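You operate a simulated robot arm through the tools that you are given. There is no shell and no other tool.

The job below is to be done with a simulated two-armed robot. You get a single attempt, and the scene is never put back.

TASK
On the folding table, fold the blue tea towel in half, so that its two short edges meet.

The check looks at the end state, three seconds after you hand in, the way a careful person would. Anything else that was tipped, shoved, dropped, spilled or broken makes it a failure. Flat cloth is picked up by pressing the open fingertips on it (5 to 10 N) and closing them slowly along it; thin cloth reads only 2 to 8 mm in the jaws.

THE ROBOT
Two 7-joint arms with two-finger parallel grippers on one trunk, on a base that drives. Base frame: it is fixed to the floor where the robot stands at the start and does not move with it; the origin is under the middle of the robot, x ahead of it, y to its left, z up; the surface under the hand at the start is at about z = 0.903. Lengths are in m, angles in rad, forces in N, time in s.
The left shoulder is at the start at [0.191, 0.154, 1.06], the right one opposite. Places, roughly: folding table [0.7, 0.3, 0.9]. Payload 4.4 kg a hand.
The tool frame of a hand sits at the grasp point between the pads (the TCP): z along the fingers, y along the line on which they close. The tips reach 0.023 m beyond it. Largest opening 0.094 m; finger width 0.038, thickness 0.01; the body of the gripper, 0.054 by 0.096 m, starts 0.039 m behind the TCP.
Orientation is that of the tool frame in the base frame, as a unit quaternion [w, x, y, z]. With the fingers straight down and closing along the base's y, the tool's x points along the base's -x, its y along +y and its z along -z.

THE INTERFACE
- The arms move only by the tool apply_moves. It takes "left_series", "right_series" or both (then of equal length, played together; a hand with none holds still); each is a list of rows, each a list of 3 entries, a list of its own where there are three numbers: the shift along the tool's x, y, z in units of 250 mm (1.0 is 250 mm), then the turn, a rotation vector about the tool's x, y, z in units of 45 degrees (1.0 is 45 degrees), then the closure, from 0 (fully open) to 1 (shut). In form: [[[x, y, z], [rx, ry, rz], gripper], ...]. A call has 1 to 20 rows; each row is the pose to reach, as a shift and turn from the pose commanded when the call began, along the tool's axes at that moment. A call with a number of a shift or a turn outside -1 to 1 is refused whole. A row lasts 0.2 s, in which the tool goes at most 0.05 m and 0.15 rad; a call with a longer step from one row to the next is refused whole, and so is a gripper value outside its range. A pose out of reach is approached as far as the arm can. The call stops where the force on the tool passes 40 N (or 10 N more than at its start, if that is more) or the arm is blocked; 0.2 s more then pass. Each finger travels about 0.072 m/s and halts on what it meets, pressing with about 33 N; the grip force reading is that of the motor and also rises with nothing between the fingers. The clock runs only during rows and for 0.2 s after the last one: add rows that repeat a pose to give the fingers time. It gives the time, the measured TCP pose, the force on the tool (base axes), the opening and the grip force at its end, in the units of the frame above (readings bear some noise), with the torque about the TCP (base axes, N m) and any sound that the robot's microphone picked up.
- Cameras (640 x 400 px; columns grow to the right, rows downward): "scene" is now at [0.3302, -0.0337, 1.2068]; the picture's right is [-0.14, -0.99, -0.01], its down [-0.37, 0.07, -0.93] and it looks along [0.92, -0.13, -0.37] (base axes); focal length 214 px, centre (320, 200). "left" rides on the left gripper at [0.087, -0.016, -0.075] in its tool frame; the picture's right is [0.18, 0.98, 0.00], its down [-0.58, 0.11, -0.81] and it looks along [-0.79, 0.15, 0.59] (tool axes); focal length 243 px, centre (320, 200). "right" rides on the right gripper at [0.087, 0.016, -0.074] in its tool frame; the picture's right is [-0.18, 0.98, 0.00], its down [-0.58, -0.11, -0.81] and it looks along [-0.79, -0.15, 0.59] (tool axes); focal length 243 px, centre (320, 200). There is no depth. A picture from a camera that has moved, and an enlarged one, comes with that camera's place and axes in the base frame and with its lens.
- get_image(camera): a new picture of that camera. It takes no simulated time.
- raise_lower(by): slides the trunk up (or, below 0, down) by that many m; the arms and the scene camera ride with it, the base frame stays. It gives what a move gives, with no picture.
- drive_base(legs): drives the robot by 1 to 6 legs, each [ahead, left, turn to the left] in m, m and rad, along the robot's own axes; the way and the turn of a leg run together, so that a leg with both is an arc; at most 1.5 m and 3.142 rad a leg. The arms and the cameras ride along, it lands a little off, and it stops where it bumps. It gives what a move gives.
- head_to(pan, tilt): turns the head with the scene camera to pan (to the left, within 1.396 rad either way) and tilt (down, from -0.506 to 1.204), counted from straight ahead of the robot. It gives what a move gives.
- enlarge(camera, box): a new picture of the part [left, top, right, bottom] of that camera's present view, enlarged. It takes no simulated time.
- job_done(): hands the job in; it is judged then, once.

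Nothing tells you exact positions but the pictures and the camera data. Unless the task says otherwise, let go and move clear before handing in.

The tools are called after "Call:" by a JSON object that holds its "fn" and its "kwargs". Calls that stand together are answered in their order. apply_moves: Moves the arms, as the interface text tells. Its arguments: {"type":"object","properties":{"left_series":{"type":"array","items":{"type":"array"}},"right_series":{"type":"array","items":{"type":"array"}}},"required":[]} The other tools are called the same way: raise_lower (by) slides the trunk up or down; drive_base (legs) drives the base; head_to (pan, tilt) turns the head that bears the scene camera; get_image (camera) takes a picture; enlarge (camera, box) takes an enlarged picture of a part of a camera's view; job_done () hands the job in.

At the start:

```text
time_s: 0.0
left_eef_pos: [0.547, 0.2979, 1.1009]
left_orientation: [0.009, 0.011, 1.0, 0.006]
left_ft_force: [0.5, 0.4, 0.5]
left_moment: [0.0, 0.0, 0.01]
left_gripper_width: 0.0942
left_grip_force: 0.1
right_eef_pos: [0.4346, -0.1165, 1.1117]
right_orientation: [0.014, 0.022, 1.0, 0.006]
right_ft_force: [0.0, -0.2, 0.7]
right_moment: [-0.01, -0.02, -0.01]
right_gripper_width: 0.0941
right_grip_force: 0.2
trunk travel left (down, up): [-0.075, 0.313]
robot x, y, heading: [0.0006, -0.0031, -0.026]
head pan, tilt: [-0.12, 0.394]
```

scene: 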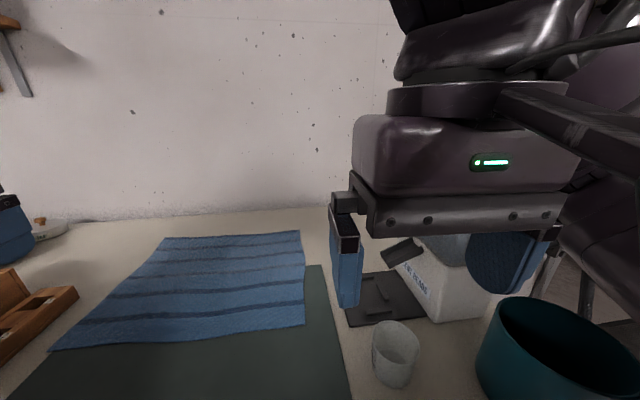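
right: 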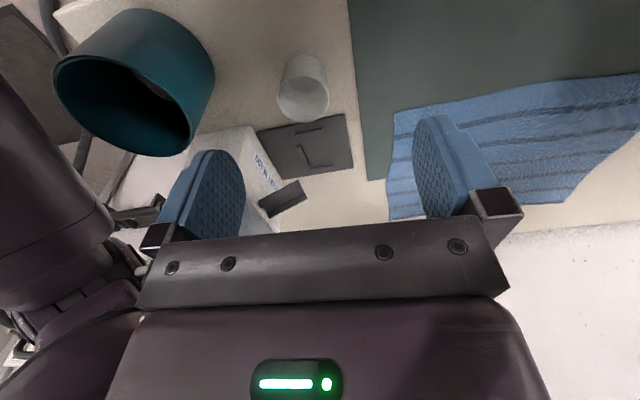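
left: 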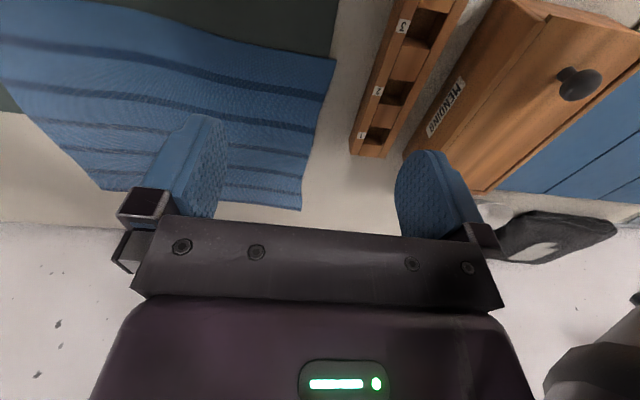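

I see the blue towel lying with its long side across me (y about -0.04 to 0.32, x about 0.57 to 0.87), a rack just left of it and a cup and card right of it. I'll look around more before choosing where to stand.

Call:
{"fn": "head_to", "kwargs": {"pan": 0.25, "tilt": 0.75}}

Call:
{"fn": "get_image", "kwargs": {"camera": "scene"}}

Call:
{"fn": "head_to", "kwargs": {"pan": 0.0, "tilt": 1.2}}

Call:
{"fn": "get_image", "kwargs": {"camera": "scene"}}

Call:
{"fn": "head_to", "kwargs": {"pan": -0.8, "tilt": 0.8}}

Call:
{"fn": "get_image", "kwargs": {"camera": "scene"}}

Call:
{"fn": "head_to", "kwargs": {"pan": 0.9, "tilt": 0.7}}

Call:
{"fn": "get_image", "kwargs": {"camera": "scene"}}

```text
time_s: 0.8
left_eef_pos: [0.5547, 0.3017, 1.093]
left_orientation: [0.005, 0.014, 1.0, 0.002]
left_ft_force: [0.5, 0.2, -0.7]
left_moment: [0.0, 0.02, -0.02]
left_gripper_width: 0.0939
left_grip_force: 0.1
right_eef_pos: [0.4414, -0.1144, 1.1099]
right_orientation: [0.013, 0.027, 1.0, 0.004]
right_ft_force: [0.1, -0.4, 0.5]
right_moment: [0.03, -0.02, 0.02]
right_gripper_width: 0.0942
right_grip_force: 0.0
trunk travel left (down, up): [-0.075, 0.313]
robot x, y, heading: [0.0009, -0.0002, -0.028]
head pan, tilt: [0.25, 0.75]
```

```text
taken
camera scene: at [0.326, 0.0031, 1.1731], right [0.22, -0.98, 0.0], down [-0.66, -0.14, -0.74], along [0.72, 0.16, -0.67], focal length 214 px, centre (320, 200)
```

scene: 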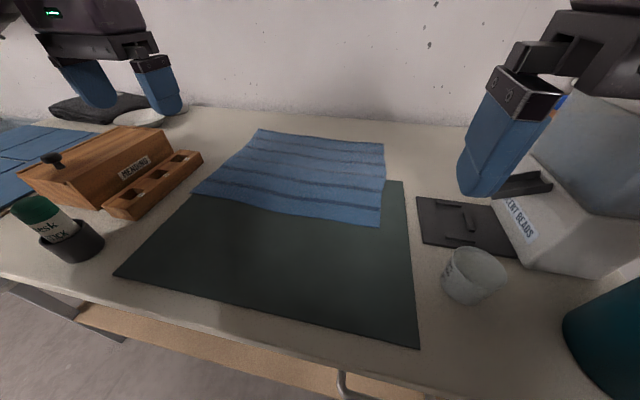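

```text
time_s: 1.8
left_eef_pos: [0.556, 0.3013, 1.0935]
left_orientation: [0.005, 0.014, 1.0, 0.003]
left_ft_force: [0.7, 0.0, 0.5]
left_moment: [0.0, 0.01, -0.01]
left_gripper_width: 0.0942
left_grip_force: 0.0
right_eef_pos: [0.4411, -0.1139, 1.1105]
right_orientation: [0.013, 0.029, 0.999, 0.003]
right_ft_force: [-0.7, 0.3, 0.1]
right_moment: [-0.02, -0.02, 0.03]
right_gripper_width: 0.0941
right_grip_force: 0.0
trunk travel left (down, up): [-0.075, 0.313]
robot x, y, heading: [-0.0002, 0.0016, -0.029]
head pan, tilt: [0.0, 1.201]
```

```text
taken
camera scene: at [0.3013, -0.0162, 1.141], right [-0.03, -1.0, -0.01], down [-0.93, 0.03, -0.37], along [0.37, 0.0, -0.93], focal length 214 px, centre (320, 200)
```

scene: 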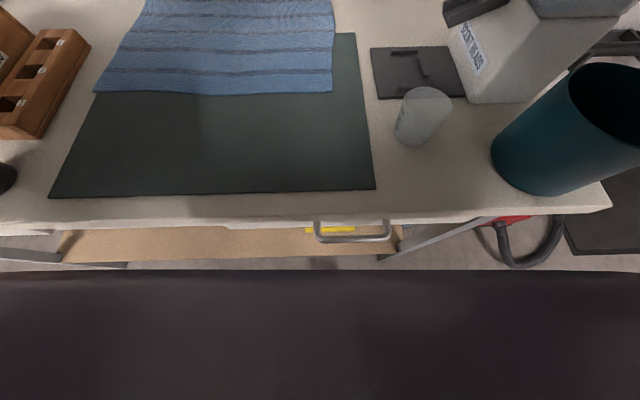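

```text
time_s: 2.9
left_eef_pos: [0.5549, 0.301, 1.0932]
left_orientation: [0.006, 0.014, 1.0, 0.003]
left_ft_force: [-0.7, -1.0, -0.6]
left_moment: [0.02, 0.0, 0.02]
left_gripper_width: 0.0937
left_grip_force: 0.1
right_eef_pos: [0.4412, -0.1149, 1.1096]
right_orientation: [0.013, 0.029, 0.999, 0.003]
right_ft_force: [0.3, 0.4, -0.5]
right_moment: [-0.04, 0.02, -0.02]
right_gripper_width: 0.0937
right_grip_force: 0.1
trunk travel left (down, up): [-0.075, 0.313]
robot x, y, heading: [0.0019, -0.0047, -0.028]
head pan, tilt: [-0.799, 0.799]
```

```text
taken
camera scene: at [0.2998, -0.0741, 1.1683], right [-0.74, -0.68, -0.01], down [-0.48, 0.53, -0.7], along [0.48, -0.51, -0.72], focal length 214 px, centre (320, 200)
```

scene: 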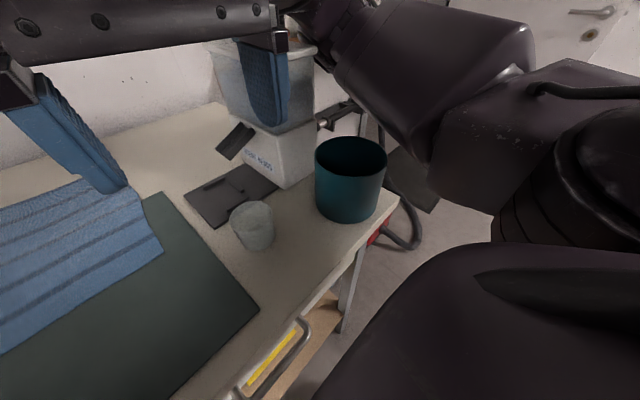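

```text
time_s: 4.6
left_eef_pos: [0.5546, 0.3029, 1.0934]
left_orientation: [0.005, 0.014, 1.0, 0.003]
left_ft_force: [-0.9, 0.3, 0.4]
left_moment: [0.0, -0.01, -0.01]
left_gripper_width: 0.094
left_grip_force: 0.0
right_eef_pos: [0.4464, -0.1136, 1.1114]
right_orientation: [0.012, 0.04, 0.999, 0.004]
right_ft_force: [97.0, 17.4, -25.0]
right_moment: [-2.55, 6.59, -5.28]
right_gripper_width: 0.0938
right_grip_force: 0.0
trunk travel left (down, up): [-0.075, 0.313]
robot x, y, heading: [-0.0008, 0.0008, -0.029]
head pan, tilt: [0.901, 0.7]
```

```text
taken
camera scene: at [0.3307, -0.0085, 1.1797], right [0.06, -1.0, 0.0], down [-0.61, -0.03, -0.79], along [0.79, 0.05, -0.62], focal length 214 px, centre (320, 200)
```

scene: 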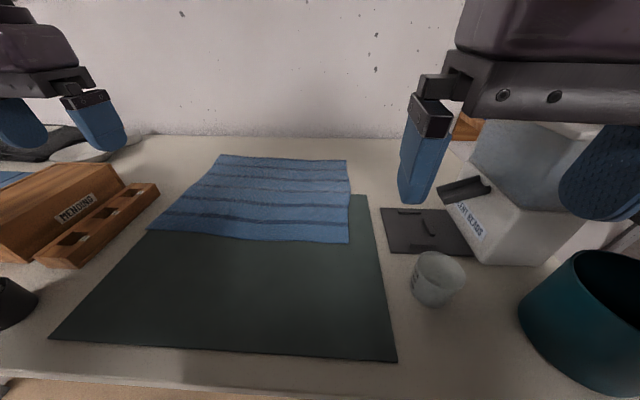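

The towel lies squarely on the mat, but the head brushed the right gripper, which reads about 97 N. I'll move the right hand forward and up, away from the head, and then look again.

Call:
{"fn": "apply_moves", "kwargs": {"right_series": [[[-0.12, 0, 0], [0, 0, 0], 0], [[-0.24, 0, 0], [0, 0, 0], 0], [[-0.24, 0, -0.15], [0, 0, 0], 0], [[-0.24, 0, -0.3], [0, 0, 0], 0], [[-0.24, 0, -0.4], [0, 0, 0], 0], [[-0.24, 0, -0.4], [0, 0, 0], 0]]}}

Call:
{"fn": "get_image", "kwargs": {"camera": "scene"}}

```text
time_s: 6.0
left_eef_pos: [0.5628, 0.3098, 1.0841]
left_orientation: [0.001, 0.011, 1.0, 0.0]
left_ft_force: [-0.1, 0.8, -0.5]
left_moment: [0.01, 0.02, 0.0]
left_gripper_width: 0.0941
left_grip_force: 0.1
right_eef_pos: [0.5085, -0.1072, 1.206]
right_orientation: [0.005, 0.021, 1.0, 0.0]
right_ft_force: [0.4, -0.7, 0.0]
right_moment: [0.01, 0.0, 0.01]
right_gripper_width: 0.094
right_grip_force: 0.1
trunk travel left (down, up): [-0.075, 0.313]
robot x, y, heading: [-0.0001, 0.0004, -0.028]
head pan, tilt: [0.901, 0.7]
```

```text
taken
camera scene: at [0.3099, 0.0579, 1.1734], right [0.77, -0.64, 0.0], down [-0.41, -0.5, -0.76], along [0.49, 0.59, -0.64], focal length 214 px, centre (320, 200)
```

scene: 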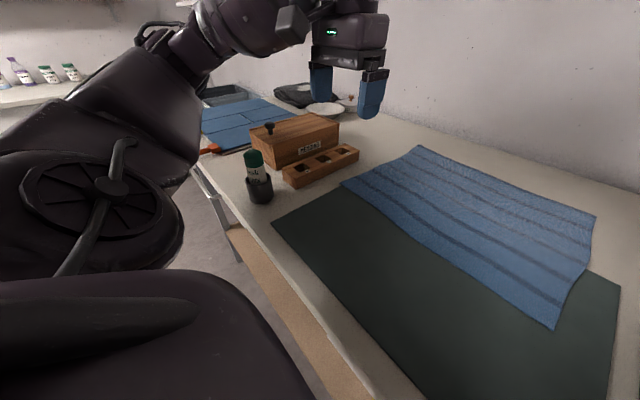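

The right hand is free again and nothing looks disturbed. A fold with the left hand on the far corner and the right hand on the near one, standing further left, looks workable. I'll check the floor space on the left and the gap between robot and table.

Call:
{"fn": "head_to", "kwargs": {"pan": 1.39, "tilt": 0.5}}

Call:
{"fn": "get_image", "kwargs": {"camera": "scene"}}

Call:
{"fn": "head_to", "kwargs": {"pan": 0.5, "tilt": 1.2}}

Call:
{"fn": "get_image", "kwargs": {"camera": "scene"}}

Call:
{"fn": "head_to", "kwargs": {"pan": 0.3, "tilt": 0.6}}

Call:
{"fn": "get_image", "kwargs": {"camera": "scene"}}

Call:
{"fn": "enlarge", "kwargs": {"camera": "scene", "box": [160, 120, 480, 320]}}

```text
time_s: 6.9
left_eef_pos: [0.5623, 0.3106, 1.0853]
left_orientation: [0.0, 0.012, 1.0, 0.001]
left_ft_force: [0.4, 0.4, -0.3]
left_moment: [-0.03, 0.02, 0.04]
left_gripper_width: 0.0943
left_grip_force: 0.1
right_eef_pos: [0.5082, -0.108, 1.206]
right_orientation: [0.005, 0.023, 1.0, 0.001]
right_ft_force: [-0.1, 0.7, -0.9]
right_moment: [-0.01, 0.01, -0.01]
right_gripper_width: 0.094
right_grip_force: 0.1
trunk travel left (down, up): [-0.075, 0.313]
robot x, y, heading: [-0.0016, -0.0015, -0.026]
head pan, tilt: [1.389, 0.499]
```

```text
taken
camera scene: at [0.274, 0.0818, 1.1913], right [0.98, -0.2, 0.0], down [-0.1, -0.47, -0.88], along [0.18, 0.86, -0.48], focal length 214 px, centre (320, 200)
```

scene: 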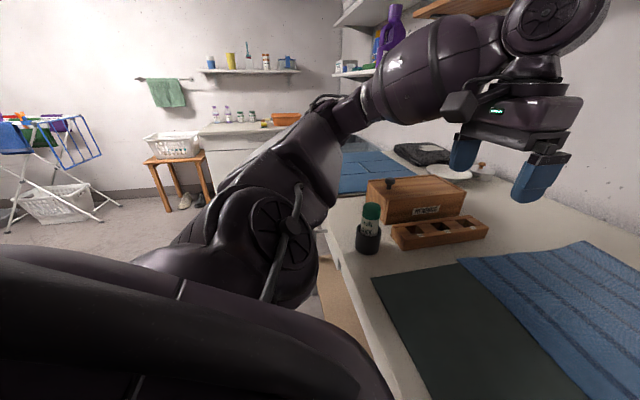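

```text
time_s: 8.1
left_eef_pos: [0.5623, 0.3095, 1.0853]
left_orientation: [0.0, 0.012, 1.0, 0.0]
left_ft_force: [-1.2, -0.1, 1.2]
left_moment: [0.0, 0.0, 0.04]
left_gripper_width: 0.094
left_grip_force: 0.0
right_eef_pos: [0.5095, -0.1085, 1.205]
right_orientation: [0.005, 0.023, 1.0, 0.0]
right_ft_force: [0.2, 0.5, 0.3]
right_moment: [0.0, 0.0, 0.0]
right_gripper_width: 0.094
right_grip_force: 0.1
trunk travel left (down, up): [-0.075, 0.313]
robot x, y, heading: [-0.0019, -0.0038, -0.02]
head pan, tilt: [0.499, 1.201]
```

```text
taken
camera scene: at [0.3052, 0.0184, 1.1377], right [0.46, -0.89, 0.0], down [-0.83, -0.43, -0.36], along [0.32, 0.17, -0.93], focal length 214 px, centre (320, 200)
```

scene: 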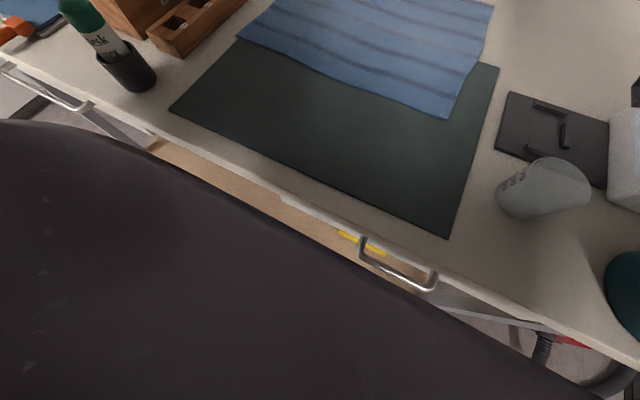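

```text
time_s: 9.1
left_eef_pos: [0.5629, 0.3092, 1.0855]
left_orientation: [0.0, 0.011, 1.0, -0.001]
left_ft_force: [0.1, -0.4, -0.3]
left_moment: [0.05, -0.01, -0.02]
left_gripper_width: 0.0938
left_grip_force: 0.0
right_eef_pos: [0.508, -0.1084, 1.2054]
right_orientation: [0.005, 0.023, 1.0, 0.0]
right_ft_force: [-0.1, -0.3, -0.7]
right_moment: [0.0, -0.01, 0.04]
right_gripper_width: 0.094
right_grip_force: 0.1
trunk travel left (down, up): [-0.075, 0.313]
robot x, y, heading: [0.0018, -0.0022, -0.022]
head pan, tilt: [0.3, 0.6]
```

```text
taken
camera scene: at [0.3404, 0.0169, 1.1821], right [0.27, -0.96, 0.0], down [-0.54, -0.15, -0.82], along [0.79, 0.23, -0.57], focal length 214 px, centre (320, 200)
```

scene: 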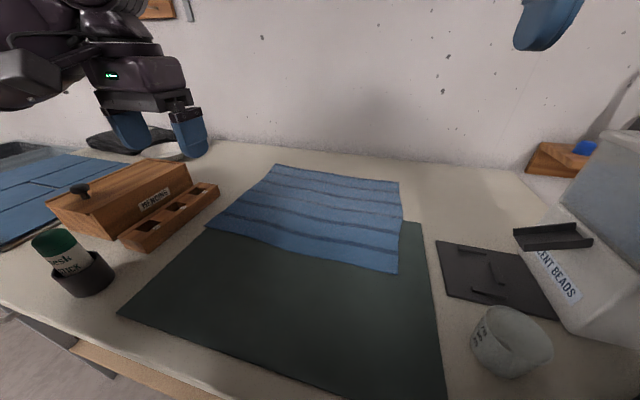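

```text
2.00 times, centred on (320, 220) of scene
camera zoom: at [0.3404, 0.0169, 1.1821], right [0.27, -0.96, 0.0], down [-0.54, -0.15, -0.82], along [0.79, 0.23, -0.57], focal length 429 px, centre (320, 160)
```

zoom: 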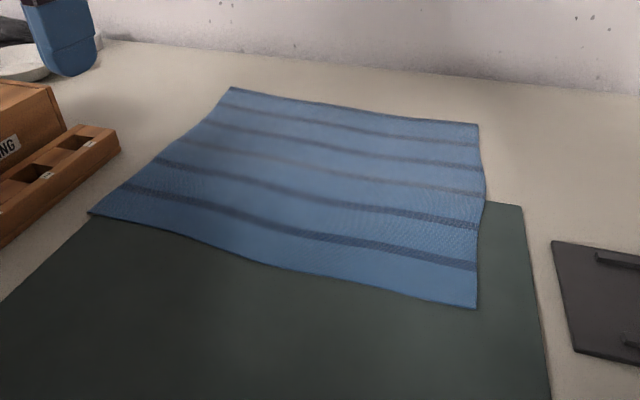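

The floor to the left is clear, and the towel's corners come out at about (0.578, 0.316), (0.872, 0.308), (0.857, -0.044) and (0.569, -0.038). I'll first yaw both hands 90 degrees clockwise, so the fingers close along x, which is the direction of the short edge. I'll raise the left hand a little at the same time.

Call:
{"fn": "apply_moves", "kwargs": {"left_series": [[[0, 0, -0.1], [0, 0, 0.166], 0], [[0, 0, -0.2], [0, 0, 0.333], 0], [[0, 0, -0.3], [0, 0, 0.5], 0], [[0, 0, -0.4], [0, 0, 0.666], 0], [[0, 0, -0.4], [0, 0, 0.833], 0], [[0, 0, -0.4], [0, 0, 1.0], 0], [[0, 0, -0.4], [0, 0, 1.0], 0]], "right_series": [[[0, 0, 0], [0, 0, 0.166], 0], [[0, 0, 0], [0, 0, 0.333], 0], [[0, 0, 0], [0, 0, 0.5], 0], [[0, 0, 0], [0, 0, 0.666], 0], [[0, 0, 0], [0, 0, 0.833], 0], [[0, 0, 0], [0, 0, 1.0], 0], [[0, 0, 0], [0, 0, 1.0], 0]]}}

Call:
{"fn": "apply_moves", "kwargs": {"left_series": [[[0, 0, 0], [0, 0, 0.166], 0], [[0, 0, 0], [0, 0, 0.333], 0], [[0, 0, 0], [0, 0, 0.5], 0], [[0, 0, 0], [0, 0, 0.666], 0], [[0, 0, 0], [0, 0, 0.833], 0], [[0, 0, 0], [0, 0, 1.0], 0], [[0, 0, 0], [0, 0, 1.0], 0]], "right_series": [[[0, 0, 0], [0, 0, 0.166], 0], [[0, 0, 0], [0, 0, 0.333], 0], [[0, 0, 0], [0, 0, 0.5], 0], [[0, 0, 0], [0, 0, 0.666], 0], [[0, 0, 0], [0, 0, 0.833], 0], [[0, 0, 0], [0, 0, 1.0], 0], [[0, 0, 0], [0, 0, 1.0], 0]]}}

Call:
{"fn": "get_image", "kwargs": {"camera": "scene"}}

```text
time_s: 10.7
left_eef_pos: [0.5619, 0.3097, 1.1855]
left_orientation: [0.0, 0.394, 0.919, -0.001]
left_ft_force: [-0.1, -0.3, 0.1]
left_moment: [-0.01, 0.04, -0.01]
left_gripper_width: 0.0938
left_grip_force: 0.0
right_eef_pos: [0.5088, -0.1067, 1.2069]
right_orientation: [0.005, 0.404, 0.915, 0.002]
right_ft_force: [0.4, 1.3, 0.6]
right_moment: [0.01, 0.01, 0.0]
right_gripper_width: 0.0941
right_grip_force: 0.0
trunk travel left (down, up): [-0.075, 0.313]
robot x, y, heading: [-0.0019, -0.0026, -0.023]
head pan, tilt: [0.3, 0.6]
```

```text
time_s: 12.3
left_eef_pos: [0.5616, 0.3095, 1.1856]
left_orientation: [0.0, 0.716, 0.699, 0.0]
left_ft_force: [-0.8, -0.3, 0.1]
left_moment: [0.03, 0.0, -0.03]
left_gripper_width: 0.094
left_grip_force: 0.1
right_eef_pos: [0.5108, -0.1059, 1.2057]
right_orientation: [0.003, 0.724, 0.69, 0.003]
right_ft_force: [1.2, 0.2, -0.4]
right_moment: [-0.01, 0.02, -0.01]
right_gripper_width: 0.094
right_grip_force: 0.1
trunk travel left (down, up): [-0.075, 0.313]
robot x, y, heading: [0.003, -0.0012, -0.025]
head pan, tilt: [0.3, 0.6]
```

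```text
taken
camera scene: at [0.3404, 0.0168, 1.1822], right [0.27, -0.96, 0.0], down [-0.54, -0.15, -0.83], along [0.79, 0.23, -0.56], focal length 214 px, centre (320, 200)
```

scene: 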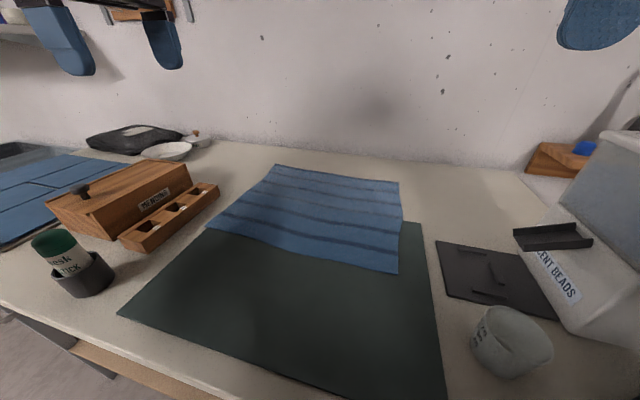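

Both hands now close along x. I'll square the heading, back off 1 cm and drive left about 0.47 m, with the hands held high.

Call:
{"fn": "drive_base", "kwargs": {"legs": [[-0.01, 0, 0.025], [0, 0.47, 0]]}}

Call:
{"fn": "head_to", "kwargs": {"pan": -0.5, "tilt": 0.7}}

Call:
{"fn": "get_image", "kwargs": {"camera": "scene"}}

Call:
{"fn": "get_image", "kwargs": {"camera": "left"}}

Call:
{"fn": "get_image", "kwargs": {"camera": "right"}}

```text
time_s: 17.3
left_eef_pos: [0.5358, 0.7993, 1.1865]
left_orientation: [0.0, 0.702, 0.712, 0.0]
left_ft_force: [-0.8, -0.4, 0.5]
left_moment: [-0.01, 0.01, 0.04]
left_gripper_width: 0.0938
left_grip_force: 0.1
right_eef_pos: [0.5, 0.3823, 1.2058]
right_orientation: [0.004, 0.709, 0.705, 0.004]
right_ft_force: [0.0, 0.1, 0.7]
right_moment: [-0.01, 0.0, 0.0]
right_gripper_width: 0.094
right_grip_force: 0.0
trunk travel left (down, up): [-0.075, 0.313]
robot x, y, heading: [-0.0108, 0.4699, 0.015]
head pan, tilt: [0.3, 0.6]
```

```text
time_s: 18.5
left_eef_pos: [0.5365, 0.7973, 1.1854]
left_orientation: [0.0, 0.703, 0.711, 0.0]
left_ft_force: [-0.4, 0.0, -0.3]
left_moment: [0.0, 0.02, -0.01]
left_gripper_width: 0.0941
left_grip_force: 0.1
right_eef_pos: [0.4997, 0.3818, 1.2048]
right_orientation: [0.004, 0.71, 0.705, 0.004]
right_ft_force: [-0.3, 0.4, -0.3]
right_moment: [0.0, 0.02, 0.02]
right_gripper_width: 0.094
right_grip_force: 0.0
trunk travel left (down, up): [-0.075, 0.313]
robot x, y, heading: [-0.0148, 0.47, 0.012]
head pan, tilt: [-0.499, 0.7]
```

```text
taken
camera scene: at [0.3167, 0.4318, 1.1736], right [-0.47, -0.88, 0.0], down [-0.57, 0.3, -0.77], along [0.68, -0.36, -0.64], focal length 214 px, centre (320, 200)
```

scene: 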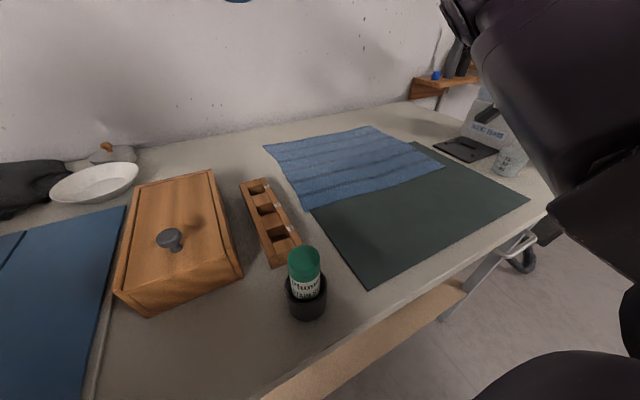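

```text
taken
camera left: at [0.5198, 0.8873, 1.2612], right [0.98, 0.2, 0.0], down [0.12, -0.58, 0.81], along [0.16, -0.79, -0.59], focal length 243 px, centre (320, 200)
```

left: 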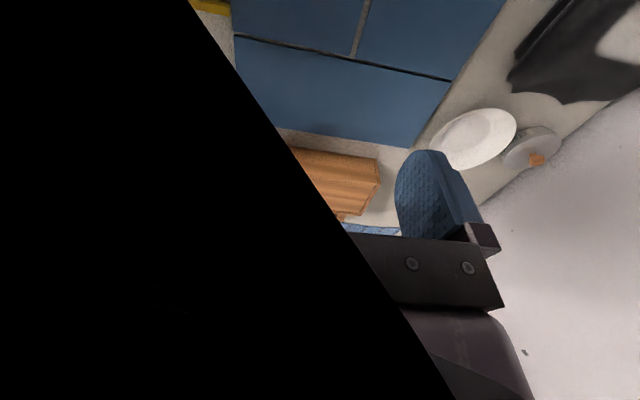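

```text
taken
camera right: at [0.5166, 0.4688, 1.2798], right [0.98, -0.19, 0.01], down [-0.12, -0.58, 0.81], along [-0.15, -0.79, -0.59], focal length 243 px, centre (320, 200)
```

right: 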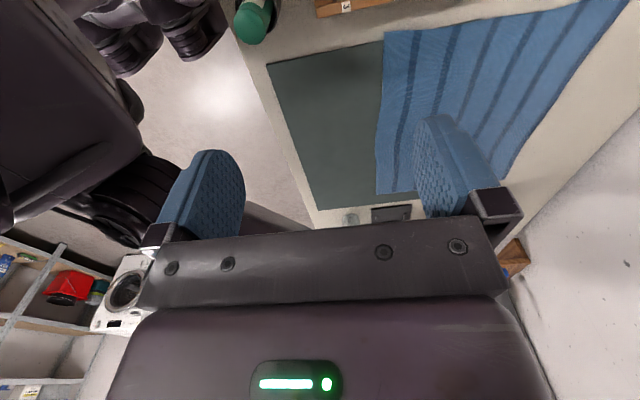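

The robot stands at y = 0.47 with a clear path. I'll bring the left hand over toward the far-left corner, clear of the wall shelf, and the right hand toward the near-left corner, both still high.

Call:
{"fn": "apply_moves", "kwargs": {"left_series": [[[-0.18, 0, 0], [0, 0, 0], 0], [[-0.36, 0, 0], [0, 0, 0], 0], [[-0.54, 0, 0], [0, 0, 0], 0], [[-0.72, 0, 0], [0, 0, 0], 0], [[-0.9, 0, 0], [0, 0, 0], 0], [[-0.96, 0.1, 0], [0, 0, 0], 0], [[-1.0, 0.25, 0], [0, 0, 0], 0]], "right_series": [[[-0.06, 0.06, 0], [0, 0, 0], 0], [[-0.12, 0.12, 0], [0, 0, 0], 0], [[-0.18, 0.18, 0], [0, 0, 0], 0], [[-0.24, 0.24, 0], [0, 0, 0], 0], [[-0.32, 0.32, 0], [0, 0, 0], 0], [[-0.32, 0.32, -0.05], [0, 0, 0], 0], [[-0.32, 0.32, -0.05], [0, 0, 0], 0]]}}

Call:
{"fn": "apply_moves", "kwargs": {"left_series": [[[-0.12, 0.12, 0], [0, 0, 0], 0], [[-0.24, 0.24, 0], [0, 0, 0], 0], [[-0.36, 0.36, 0], [0, 0, 0], 0], [[-0.48, 0.48, 0], [0, 0, 0], 0], [[-0.6, 0.6, 0], [0, 0, 0], 0], [[-0.72, 0.72, 0], [0, 0, 0], 0], [[-0.84, 0.84, 0], [0, 0, 0], 0], [[-0.96, 0.9, 0], [0, 0, 0], 0], [[-0.98, 0.92, 0], [0, 0, 0], 0]]}}

Call:
{"fn": "get_image", "kwargs": {"camera": "scene"}}

Call:
{"fn": "get_image", "kwargs": {"camera": "left"}}

Call:
{"fn": "get_image", "kwargs": {"camera": "right"}}

```text
time_s: 20.1
left_eef_pos: [0.6057, 0.5492, 1.1851]
left_orientation: [0.0, 0.702, 0.712, -0.001]
left_ft_force: [0.0, -0.1, -0.3]
left_moment: [0.03, 0.04, -0.03]
left_gripper_width: 0.0939
left_grip_force: 0.1
right_eef_pos: [0.5827, 0.3001, 1.2167]
right_orientation: [0.003, 0.711, 0.704, 0.003]
right_ft_force: [0.0, 0.0, -0.5]
right_moment: [0.0, 0.04, 0.01]
right_gripper_width: 0.094
right_grip_force: 0.0
trunk travel left (down, up): [-0.075, 0.313]
robot x, y, heading: [-0.013, 0.4715, 0.013]
head pan, tilt: [-0.499, 0.7]
```

```text
time_s: 22.1
left_eef_pos: [0.7855, 0.348, 1.1808]
left_orientation: [0.001, 0.703, 0.712, 0.0]
left_ft_force: [-0.6, 0.4, 0.7]
left_moment: [-0.01, 0.02, -0.01]
left_gripper_width: 0.094
left_grip_force: 0.1
left hand out of reach, approached as far as the arm can: row 7, 8, 9
right_eef_pos: [0.5801, 0.3025, 1.2193]
right_orientation: [0.004, 0.71, 0.705, 0.004]
right_ft_force: [-0.2, 0.5, 0.3]
right_moment: [-0.07, 0.05, -0.03]
right_gripper_width: 0.0941
right_grip_force: 0.0
trunk travel left (down, up): [-0.075, 0.313]
robot x, y, heading: [-0.0168, 0.4706, 0.016]
head pan, tilt: [-0.499, 0.7]
```

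```text
taken
camera scene: at [0.3162, 0.4328, 1.1739], right [-0.47, -0.88, 0.0], down [-0.57, 0.3, -0.77], along [0.68, -0.36, -0.64], focal length 214 px, centre (320, 200)
```

scene: 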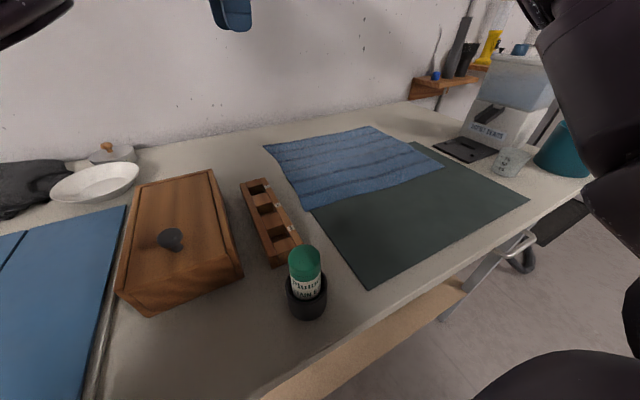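

```text
taken
camera left: at [0.7688, 0.4367, 1.2569], right [0.98, 0.2, 0.0], down [0.12, -0.58, 0.81], along [0.16, -0.79, -0.59], focal length 243 px, centre (320, 200)
```

left: 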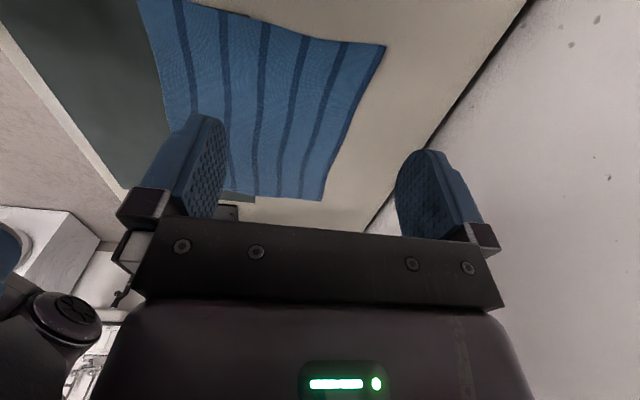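

```text
taken
camera right: at [0.5971, 0.39, 1.2933], right [0.98, -0.19, 0.01], down [-0.12, -0.58, 0.81], along [-0.15, -0.79, -0.59], focal length 243 px, centre (320, 200)
```

right: 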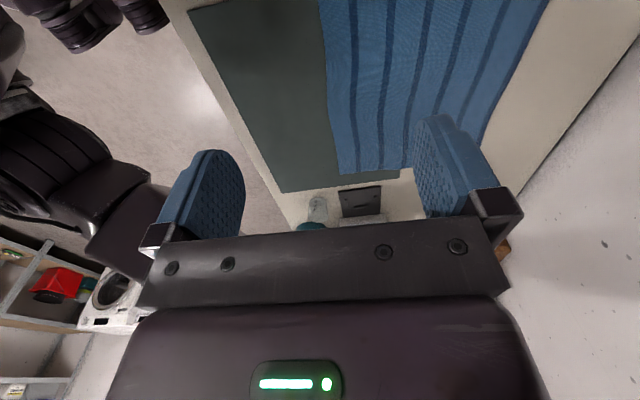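

The left hand is at the limit of its reach at this height. Lower down it should reach further, so I'll lower it above the cloth to check.

Call:
{"fn": "apply_moves", "kwargs": {"left_series": [[[0, 0, 0.15], [0, 0, 0], 0], [[0, 0, 0.3], [0, 0, 0], 0], [[0, 0, 0.45], [0, 0, 0], 0], [[0, 0, 0.6], [0, 0, 0], 0], [[0, 0, 0.7], [0, 0, 0], 0], [[0, 0, 0.7], [0, 0, 0], 0]], "right_series": [[[0, 0, 0.15], [0, 0, 0], 0], [[0, 0, 0.3], [0, 0, 0], 0], [[0, 0, 0.45], [0, 0, 0], 0], [[0, 0, 0.6], [0, 0, 0], 0], [[0, 0, 0.75], [0, 0, 0], 0], [[0, 0, 0.8], [0, 0, 0], 0]]}}

Call:
{"fn": "get_image", "kwargs": {"camera": "left"}}

Call:
{"fn": "get_image", "kwargs": {"camera": "right"}}

Call:
{"fn": "get_image", "kwargs": {"camera": "scene"}}

```text
time_s: 23.5
left_eef_pos: [0.7831, 0.3421, 1.0093]
left_orientation: [0.001, 0.702, 0.713, 0.0]
left_ft_force: [0.4, -0.3, -0.2]
left_moment: [0.01, -0.04, 0.01]
left_gripper_width: 0.094
left_grip_force: 0.1
right_eef_pos: [0.5825, 0.3022, 1.0198]
right_orientation: [0.003, 0.711, 0.703, 0.005]
right_ft_force: [0.1, 0.1, -0.7]
right_moment: [-0.01, 0.02, 0.03]
right_gripper_width: 0.0939
right_grip_force: 0.1
trunk travel left (down, up): [-0.075, 0.313]
robot x, y, heading: [-0.0148, 0.4703, 0.014]
head pan, tilt: [-0.499, 0.7]
```

```text
taken
camera left: at [0.7667, 0.4309, 1.0842], right [0.98, 0.2, 0.0], down [0.12, -0.58, 0.81], along [0.16, -0.79, -0.59], focal length 243 px, centre (320, 200)
```

left: 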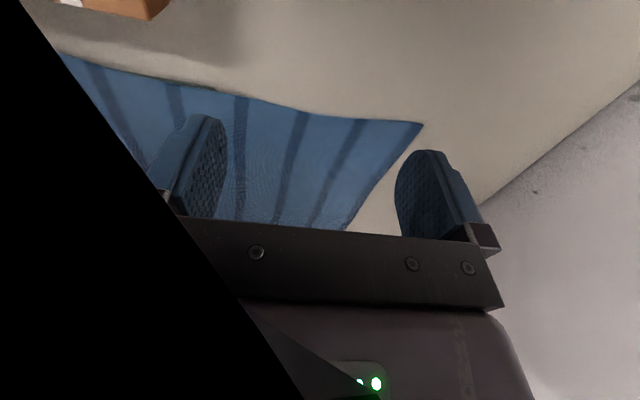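

```text
taken
camera right: at [0.5988, 0.3881, 1.0951], right [0.98, -0.19, 0.01], down [-0.12, -0.58, 0.8], along [-0.15, -0.79, -0.59], focal length 243 px, centre (320, 200)
```

right: 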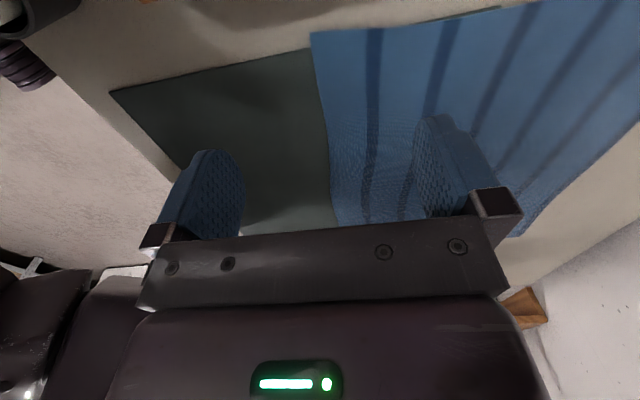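

```text
taken
camera scene: at [0.3163, 0.4317, 1.1739], right [-0.47, -0.88, 0.0], down [-0.57, 0.3, -0.77], along [0.68, -0.36, -0.64], focal length 214 px, centre (320, 200)
```

scene: 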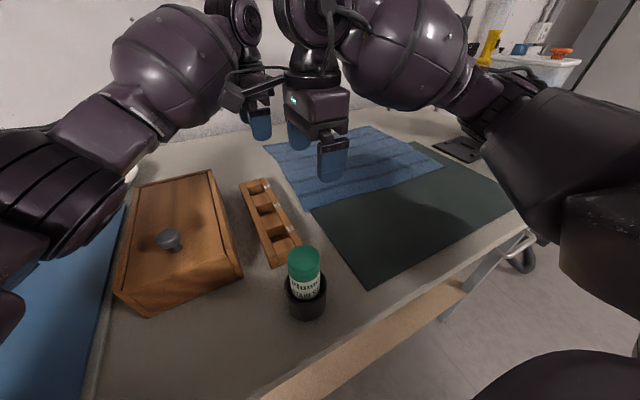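

Both hands came down without touching anything. I'll move the left hand further out toward the far corner now that it is lower.

Call:
{"fn": "apply_moves", "kwargs": {"left_series": [[[-0.07, 0.09, 0.06], [0, 0, 0], 0], [[-0.15, 0.18, 0.12], [0, 0, 0], 0], [[-0.15, 0.18, 0.16], [0, 0, 0], 0], [[-0.15, 0.18, 0.16], [0, 0, 0], 0]]}}

Call:
{"fn": "get_image", "kwargs": {"camera": "scene"}}

Call:
{"fn": "get_image", "kwargs": {"camera": "left"}}

```text
time_s: 24.1
left_eef_pos: [0.8611, 0.3966, 0.9253]
left_orientation: [-0.011, 0.67, 0.742, -0.02]
left_ft_force: [-6.2, -6.5, 27.5]
left_moment: [0.44, -1.25, -0.23]
left_gripper_width: 0.091
left_grip_force: 0.0
left hand out of reach, approached as far as the arm can: row 2
right_eef_pos: [0.5794, 0.3008, 1.0219]
right_orientation: [0.004, 0.71, 0.704, 0.003]
right_ft_force: [0.8, 1.3, -0.3]
right_moment: [-0.01, -0.02, 0.04]
right_gripper_width: 0.0943
right_grip_force: 0.1
trunk travel left (down, up): [-0.075, 0.313]
robot x, y, heading: [-0.014, 0.4665, 0.01]
head pan, tilt: [-0.499, 0.7]
stopped in row 2 (left hand): the force on the tool passed its limit at 132 N (the readings are from after the stop); the commanded pose is now the measured one
```

```text
taken
camera scene: at [0.3137, 0.431, 1.1755], right [-0.47, -0.88, 0.0], down [-0.57, 0.3, -0.77], along [0.68, -0.36, -0.64], focal length 214 px, centre (320, 200)
```

scene: 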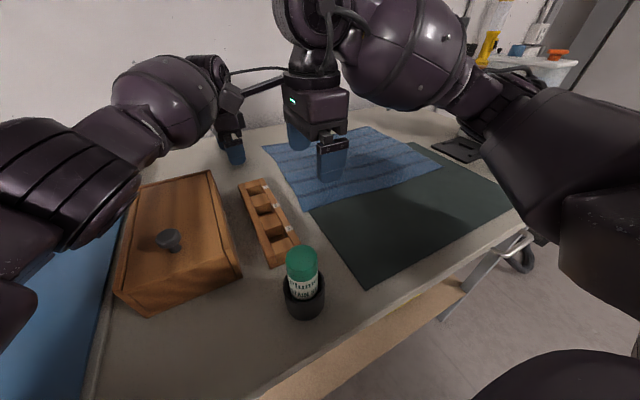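

```text
taken
camera left: at [0.839, 0.4846, 1.0005], right [0.96, 0.28, -0.04], down [0.2, -0.56, 0.81], along [0.2, -0.78, -0.59], focal length 243 px, centre (320, 200)
```

left: 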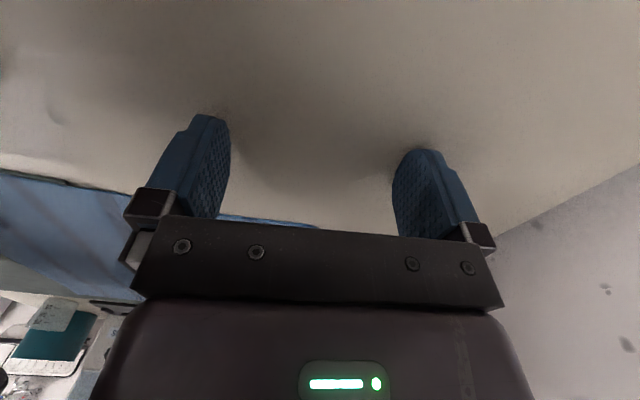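

The left arm hit a limit and slid into the tabletop beyond the towel. I'll lift it straight up right away and check that nothing was disturbed.

Call:
{"fn": "apply_moves", "kwargs": {"left_series": [[[0, 0, -0.12], [0, 0, 0], 0], [[0, 0, -0.25], [0, 0, 0], 0], [[0, 0, -0.4], [0, 0, 0], 0], [[0, 0, -0.4], [0, 0, 0], 0]]}}

Call:
{"fn": "get_image", "kwargs": {"camera": "scene"}}

Call:
{"fn": "get_image", "kwargs": {"camera": "left"}}

```text
time_s: 24.3
left_eef_pos: [0.8614, 0.3989, 0.9248]
left_orientation: [-0.01, 0.672, 0.74, -0.016]
left_ft_force: [-8.0, -13.9, 29.2]
left_moment: [0.31, -1.25, -0.47]
left_gripper_width: 0.0892
left_grip_force: 0.1
right_eef_pos: [0.5785, 0.2984, 1.0213]
right_orientation: [0.005, 0.711, 0.703, 0.003]
right_ft_force: [-0.1, -0.2, -0.1]
right_moment: [-0.04, 0.05, 0.0]
right_gripper_width: 0.0943
right_grip_force: 0.0
trunk travel left (down, up): [-0.075, 0.313]
robot x, y, heading: [-0.0143, 0.4698, 0.012]
head pan, tilt: [-0.499, 0.7]
stopped in row 1 (left hand): the force on the tool passed its limit at 48 N (the readings are from after the stop); the commanded pose is now the measured one
```

```text
taken
camera scene: at [0.3127, 0.4293, 1.1754], right [-0.47, -0.88, 0.0], down [-0.57, 0.3, -0.77], along [0.68, -0.36, -0.64], focal length 214 px, centre (320, 200)
```

scene: 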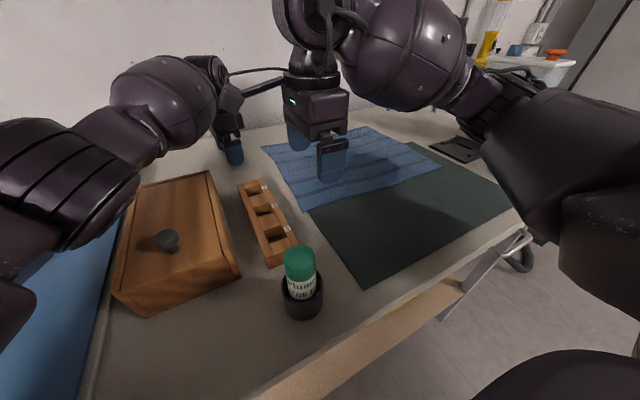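

```text
taken
camera left: at [0.8401, 0.4849, 1.0005], right [0.96, 0.28, -0.04], down [0.19, -0.56, 0.81], along [0.2, -0.78, -0.59], focal length 243 px, centre (320, 200)
```

left: 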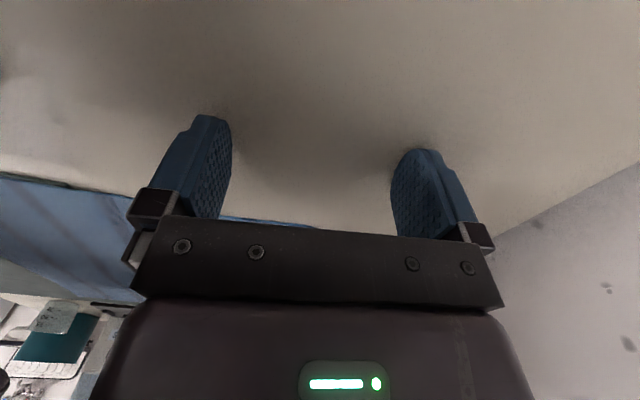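

The hand is still pressed on the table because the arm's motion is tangled there. Raising the trunk will lift it without changing the arm's posture.

Call:
{"fn": "raise_lower", "kwargs": {"by": 0.06}}

Call:
{"fn": "get_image", "kwargs": {"camera": "scene"}}

Call:
{"fn": "get_image", "kwargs": {"camera": "left"}}

```text
time_s: 24.6
left_eef_pos: [0.8633, 0.399, 0.9241]
left_orientation: [-0.009, 0.674, 0.738, -0.015]
left_ft_force: [-6.0, -7.5, 20.5]
left_moment: [0.26, -0.94, -0.29]
left_gripper_width: 0.0904
left_grip_force: 0.1
right_eef_pos: [0.5795, 0.2976, 1.023]
right_orientation: [0.004, 0.711, 0.703, 0.003]
right_ft_force: [0.1, 0.9, -0.9]
right_moment: [0.03, 0.03, 0.0]
right_gripper_width: 0.0939
right_grip_force: 0.1
trunk travel left (down, up): [-0.077, 0.312]
robot x, y, heading: [-0.0173, 0.4731, 0.007]
head pan, tilt: [-0.499, 0.7]
stopped: the force on the tool passed its limit at 54 N (the readings are from after the stop); the commanded pose is now the measured one
```

```text
taken
camera scene: at [0.3131, 0.4292, 1.1762], right [-0.47, -0.88, 0.0], down [-0.57, 0.3, -0.77], along [0.68, -0.36, -0.64], focal length 214 px, centre (320, 200)
```

scene: 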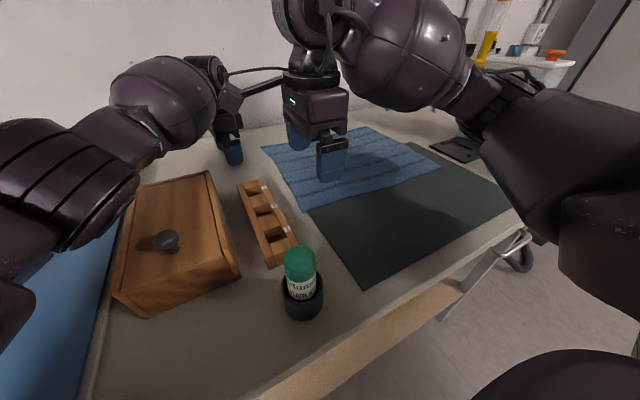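

```text
taken
camera left: at [0.8419, 0.4859, 1.0003], right [0.96, 0.27, -0.03], down [0.19, -0.56, 0.81], along [0.2, -0.78, -0.59], focal length 243 px, centre (320, 200)
```

left: 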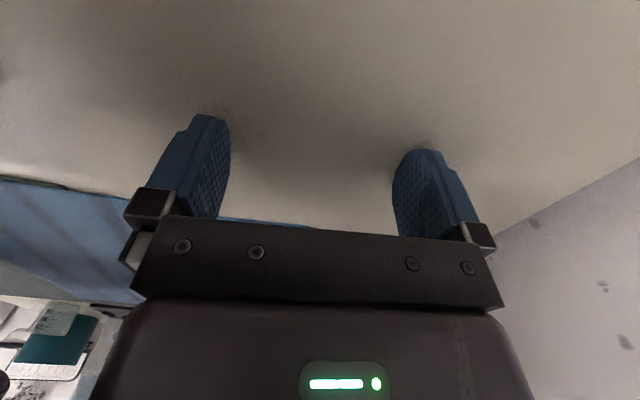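

The force is falling (20 N now). I'll try small lifts by hand.

Call:
{"fn": "apply_moves", "kwargs": {"left_series": [[[0, 0, -0.02], [0, 0, 0], 0], [[0, 0, -0.04], [0, 0, 0], 0], [[0, 0, -0.06], [0, 0, 0], 0], [[0, 0, -0.08], [0, 0, 0], 0], [[0, 0, -0.1], [0, 0, 0], 0]]}}

```text
time_s: 25.2
left_eef_pos: [0.8628, 0.3996, 0.926]
left_orientation: [-0.013, 0.676, 0.737, -0.013]
left_ft_force: [-5.5, -15.0, 25.3]
left_moment: [-0.63, -1.21, -0.98]
left_gripper_width: 0.0907
left_grip_force: 0.0
right_eef_pos: [0.5775, 0.2955, 1.0238]
right_orientation: [0.004, 0.712, 0.702, 0.004]
right_ft_force: [0.2, -0.2, 0.8]
right_moment: [0.01, -0.02, 0.02]
right_gripper_width: 0.0942
right_grip_force: 0.1
trunk travel left (down, up): [-0.077, 0.312]
robot x, y, heading: [-0.0165, 0.4681, 0.003]
head pan, tilt: [-0.499, 0.7]
stopped in row 3 (left hand): the force on the tool passed its limit at 42 N (the readings are from after the stop); the commanded pose is now the measured one
```

Call:
{"fn": "raise_lower", "kwargs": {"by": 0.03}}

```text
time_s: 25.5
left_eef_pos: [0.8656, 0.4007, 0.9232]
left_orientation: [-0.011, 0.677, 0.736, -0.008]
left_ft_force: [-4.8, -7.9, 20.1]
left_moment: [-0.49, -0.97, -0.63]
left_gripper_width: 0.0915
left_grip_force: 0.0
right_eef_pos: [0.5793, 0.2944, 1.0248]
right_orientation: [0.006, 0.713, 0.701, 0.005]
right_ft_force: [-0.1, 0.1, -0.4]
right_moment: [0.03, -0.01, -0.01]
right_gripper_width: 0.0941
right_grip_force: 0.1
trunk travel left (down, up): [-0.078, 0.311]
robot x, y, heading: [-0.0165, 0.4684, 0.004]
head pan, tilt: [-0.499, 0.7]
stopped: the force on the tool passed its limit at 56 N (the readings are from after the stop); the commanded pose is now the measured one
```

The tool is being pushed down by leftover joint error. I'll draw the hand back toward the robot, where the arm has slack, while lifting.

Call:
{"fn": "apply_moves", "kwargs": {"left_series": [[[0, -0.06, -0.02], [0, 0, 0], 0], [[0, -0.12, -0.06], [0, 0, 0], 0], [[0, -0.18, -0.12], [0, 0, 0], 0], [[0, -0.24, -0.2], [0, 0, 0], 0], [[0, -0.24, -0.2], [0, 0, 0], 0]]}}

Call:
{"fn": "get_image", "kwargs": {"camera": "scene"}}

```text
time_s: 26.7
left_eef_pos: [0.8104, 0.3935, 0.9757]
left_orientation: [-0.015, 0.676, 0.737, -0.01]
left_ft_force: [-0.8, -0.6, 0.4]
left_moment: [0.01, -0.01, 0.0]
left_gripper_width: 0.0942
left_grip_force: 0.0
right_eef_pos: [0.5787, 0.2961, 1.0248]
right_orientation: [0.006, 0.713, 0.701, 0.004]
right_ft_force: [-0.5, -0.5, 0.1]
right_moment: [-0.02, -0.03, 0.01]
right_gripper_width: 0.0938
right_grip_force: 0.0
trunk travel left (down, up): [-0.078, 0.311]
robot x, y, heading: [-0.0138, 0.4658, 0.004]
head pan, tilt: [-0.499, 0.7]
```

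```text
taken
camera scene: at [0.3131, 0.427, 1.1772], right [-0.48, -0.88, 0.0], down [-0.57, 0.31, -0.77], along [0.67, -0.36, -0.64], focal length 214 px, centre (320, 200)
```

scene: 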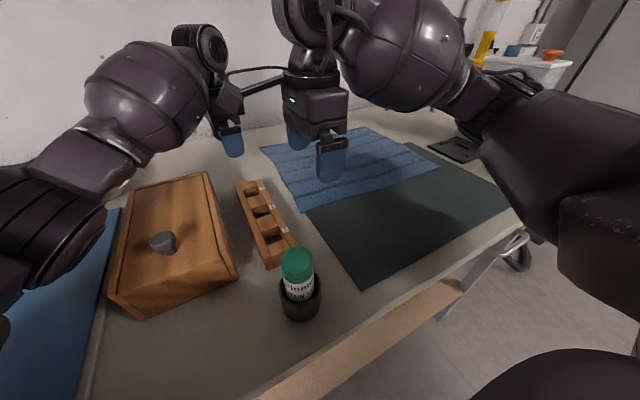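

The left hand is free and nothing has moved. Two hands side by side on one short edge would crowd each other here, so I'll fold with the right arm alone, one corner after the other. First I'll raise the right hand and park the left hand up and to the left.

Call:
{"fn": "apply_moves", "kwargs": {"left_series": [[[0.02, -0.1, -0.12], [0, 0, 0], 0], [[0.05, -0.22, -0.24], [0, 0, 0], 0], [[0.12, -0.34, -0.36], [0, 0, 0], 0], [[0.2, -0.46, -0.48], [0, 0, 0], 0], [[0.3, -0.56, -0.6], [0, 0, 0], 0], [[0.42, -0.66, -0.7], [0, 0, 0], 0], [[0.56, -0.74, -0.76], [0, 0, 0], 0], [[0.7, -0.82, -0.8], [0, 0, 0], 0], [[0.84, -0.9, -0.8], [0, 0, 0], 0], [[0.96, -0.95, -0.8], [0, 0, 0], 0]], "right_series": [[[0, 0, -0.1], [0, 0, 0], 0], [[0, 0, -0.2], [0, 0, 0], 0], [[0, 0, -0.3], [0, 0, 0], 0], [[0, 0, -0.4], [0, 0, 0], 0], [[0, 0, -0.5], [0, 0, 0], 0], [[0, 0, -0.6], [0, 0, 0], 0], [[0, 0, -0.6], [0, 0, 0], 0], [[0, 0, -0.6], [0, 0, 0], 0], [[0, 0, -0.6], [0, 0, 0], 0], [[0, 0, -0.6], [0, 0, 0], 0]]}}

Call:
{"fn": "get_image", "kwargs": {"camera": "scene"}}

```text
time_s: 28.9
left_eef_pos: [0.5547, 0.6126, 1.1815]
left_orientation: [-0.014, 0.675, 0.737, -0.008]
left_ft_force: [-0.3, 0.5, 0.5]
left_moment: [-0.03, 0.01, -0.02]
left_gripper_width: 0.0939
left_grip_force: 0.1
right_eef_pos: [0.5784, 0.2974, 1.1749]
right_orientation: [0.005, 0.712, 0.702, 0.004]
right_ft_force: [0.3, -0.3, 0.5]
right_moment: [0.01, 0.01, -0.01]
right_gripper_width: 0.0941
right_grip_force: 0.1
trunk travel left (down, up): [-0.078, 0.311]
robot x, y, heading: [-0.0168, 0.4669, -0.003]
head pan, tilt: [-0.499, 0.7]
```

```text
taken
camera scene: at [0.3136, 0.4279, 1.1773], right [-0.48, -0.88, 0.0], down [-0.57, 0.31, -0.77], along [0.67, -0.36, -0.64], focal length 214 px, centre (320, 200)
```

scene: 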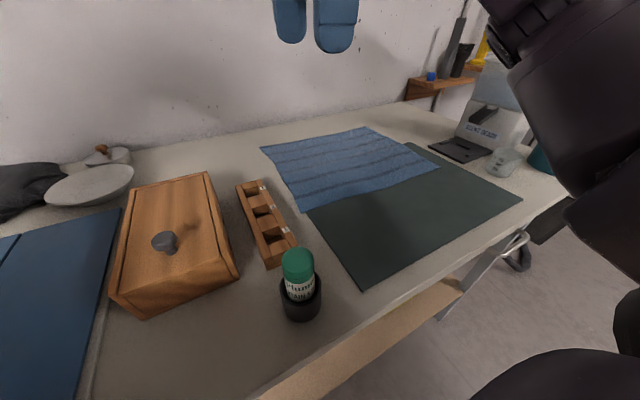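

All is intact. I'll drive right so the right shoulder sits in front of the middle of the towel, and move the left hand further left as a clear park.

Call:
{"fn": "apply_moves", "kwargs": {"left_series": [[[0.15, 0, 0], [0, 0, 0], 0], [[0.3, 0, 0], [0, 0, 0], 0], [[0.45, 0, 0], [0, 0, 0], 0], [[0.6, 0, 0], [0, 0, 0], 0], [[0.75, 0, 0], [0, 0, 0], 0], [[0.75, 0, 0], [0, 0, 0], 0]]}}

Call:
{"fn": "drive_base", "kwargs": {"legs": [[0.012, -0.267, 0.0]]}}

Call:
{"fn": "head_to", "kwargs": {"pan": -0.1, "tilt": 0.65}}

Call:
{"fn": "get_image", "kwargs": {"camera": "scene"}}

Call:
{"fn": "get_image", "kwargs": {"camera": "right"}}

```text
time_s: 30.3
left_eef_pos: [0.5386, 0.8008, 1.1853]
left_orientation: [-0.015, 0.676, 0.737, -0.009]
left_ft_force: [1.8, -0.8, -0.3]
left_moment: [-0.01, 0.03, 0.03]
left_gripper_width: 0.0941
left_grip_force: 0.1
right_eef_pos: [0.5792, 0.2971, 1.1736]
right_orientation: [0.005, 0.713, 0.701, 0.004]
right_ft_force: [-0.6, -1.2, 0.3]
right_moment: [0.01, 0.02, -0.01]
right_gripper_width: 0.0941
right_grip_force: 0.1
trunk travel left (down, up): [-0.078, 0.311]
robot x, y, heading: [-0.0158, 0.467, 0.01]
head pan, tilt: [-0.499, 0.7]
```

```text
time_s: 33.3
left_eef_pos: [0.5537, 0.5246, 1.1843]
left_orientation: [-0.015, 0.678, 0.735, -0.009]
left_ft_force: [-1.0, 0.0, -0.1]
left_moment: [0.0, 0.01, -0.01]
left_gripper_width: 0.0941
left_grip_force: 0.0
right_eef_pos: [0.5903, 0.0216, 1.1749]
right_orientation: [0.005, 0.714, 0.7, 0.004]
right_ft_force: [-0.1, -0.5, -0.7]
right_moment: [0.05, -0.02, 0.0]
right_gripper_width: 0.0938
right_grip_force: 0.1
trunk travel left (down, up): [-0.078, 0.311]
robot x, y, heading: [-0.0026, 0.2014, 0.001]
head pan, tilt: [-0.499, 0.7]
```

```text
time_s: 34.2
left_eef_pos: [0.5534, 0.5248, 1.1849]
left_orientation: [-0.014, 0.678, 0.735, -0.009]
left_ft_force: [0.0, 0.2, -0.1]
left_moment: [0.0, 0.0, -0.02]
left_gripper_width: 0.0941
left_grip_force: 0.1
right_eef_pos: [0.5891, 0.0219, 1.1753]
right_orientation: [0.006, 0.714, 0.7, 0.004]
right_ft_force: [-0.2, -0.3, 0.6]
right_moment: [0.02, 0.04, -0.01]
right_gripper_width: 0.094
right_grip_force: 0.0
trunk travel left (down, up): [-0.078, 0.311]
robot x, y, heading: [-0.002, 0.1952, -0.002]
head pan, tilt: [-0.099, 0.649]
```

```text
taken
camera scene: at [0.3377, 0.1862, 1.1815], right [-0.1, -0.99, 0.0], down [-0.6, 0.06, -0.8], along [0.79, -0.08, -0.6], focal length 214 px, centre (320, 200)
```

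scene: 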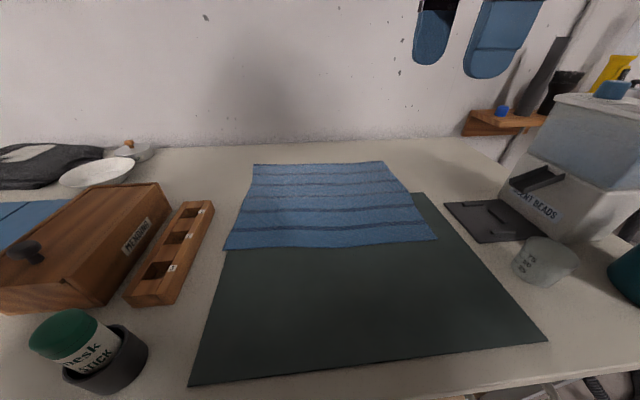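

```text
taken
camera right: at [0.607, 0.1089, 1.2492], right [0.98, -0.2, 0.01], down [-0.13, -0.58, 0.81], along [-0.16, -0.79, -0.59], focal length 243 px, centre (320, 200)
```

right: 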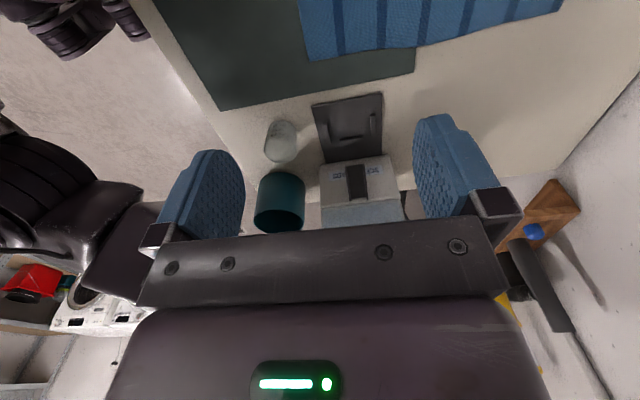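

The view of the towel is now nearly square-on. I'll zoom in to measure its corners.

Call:
{"fn": "enlarge", "kwargs": {"camera": "scene", "box": [210, 150, 450, 260]}}

```text
2.67 times, centred on (330, 205) of scene
camera zoom: at [0.3377, 0.1862, 1.1815], right [-0.1, -0.99, 0.0], down [-0.6, 0.06, -0.8], along [0.79, -0.08, -0.6], focal length 572 px, centre (293, 187)
```

zoom: 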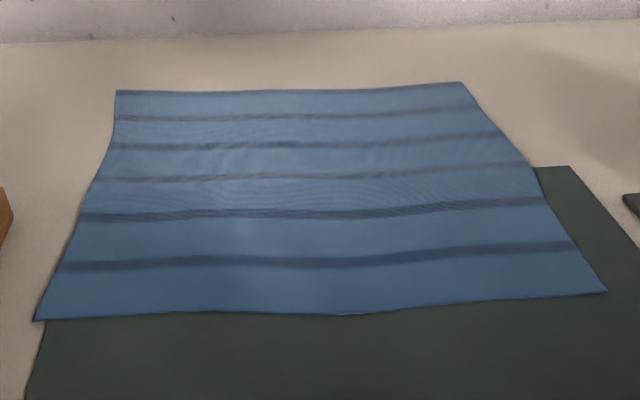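

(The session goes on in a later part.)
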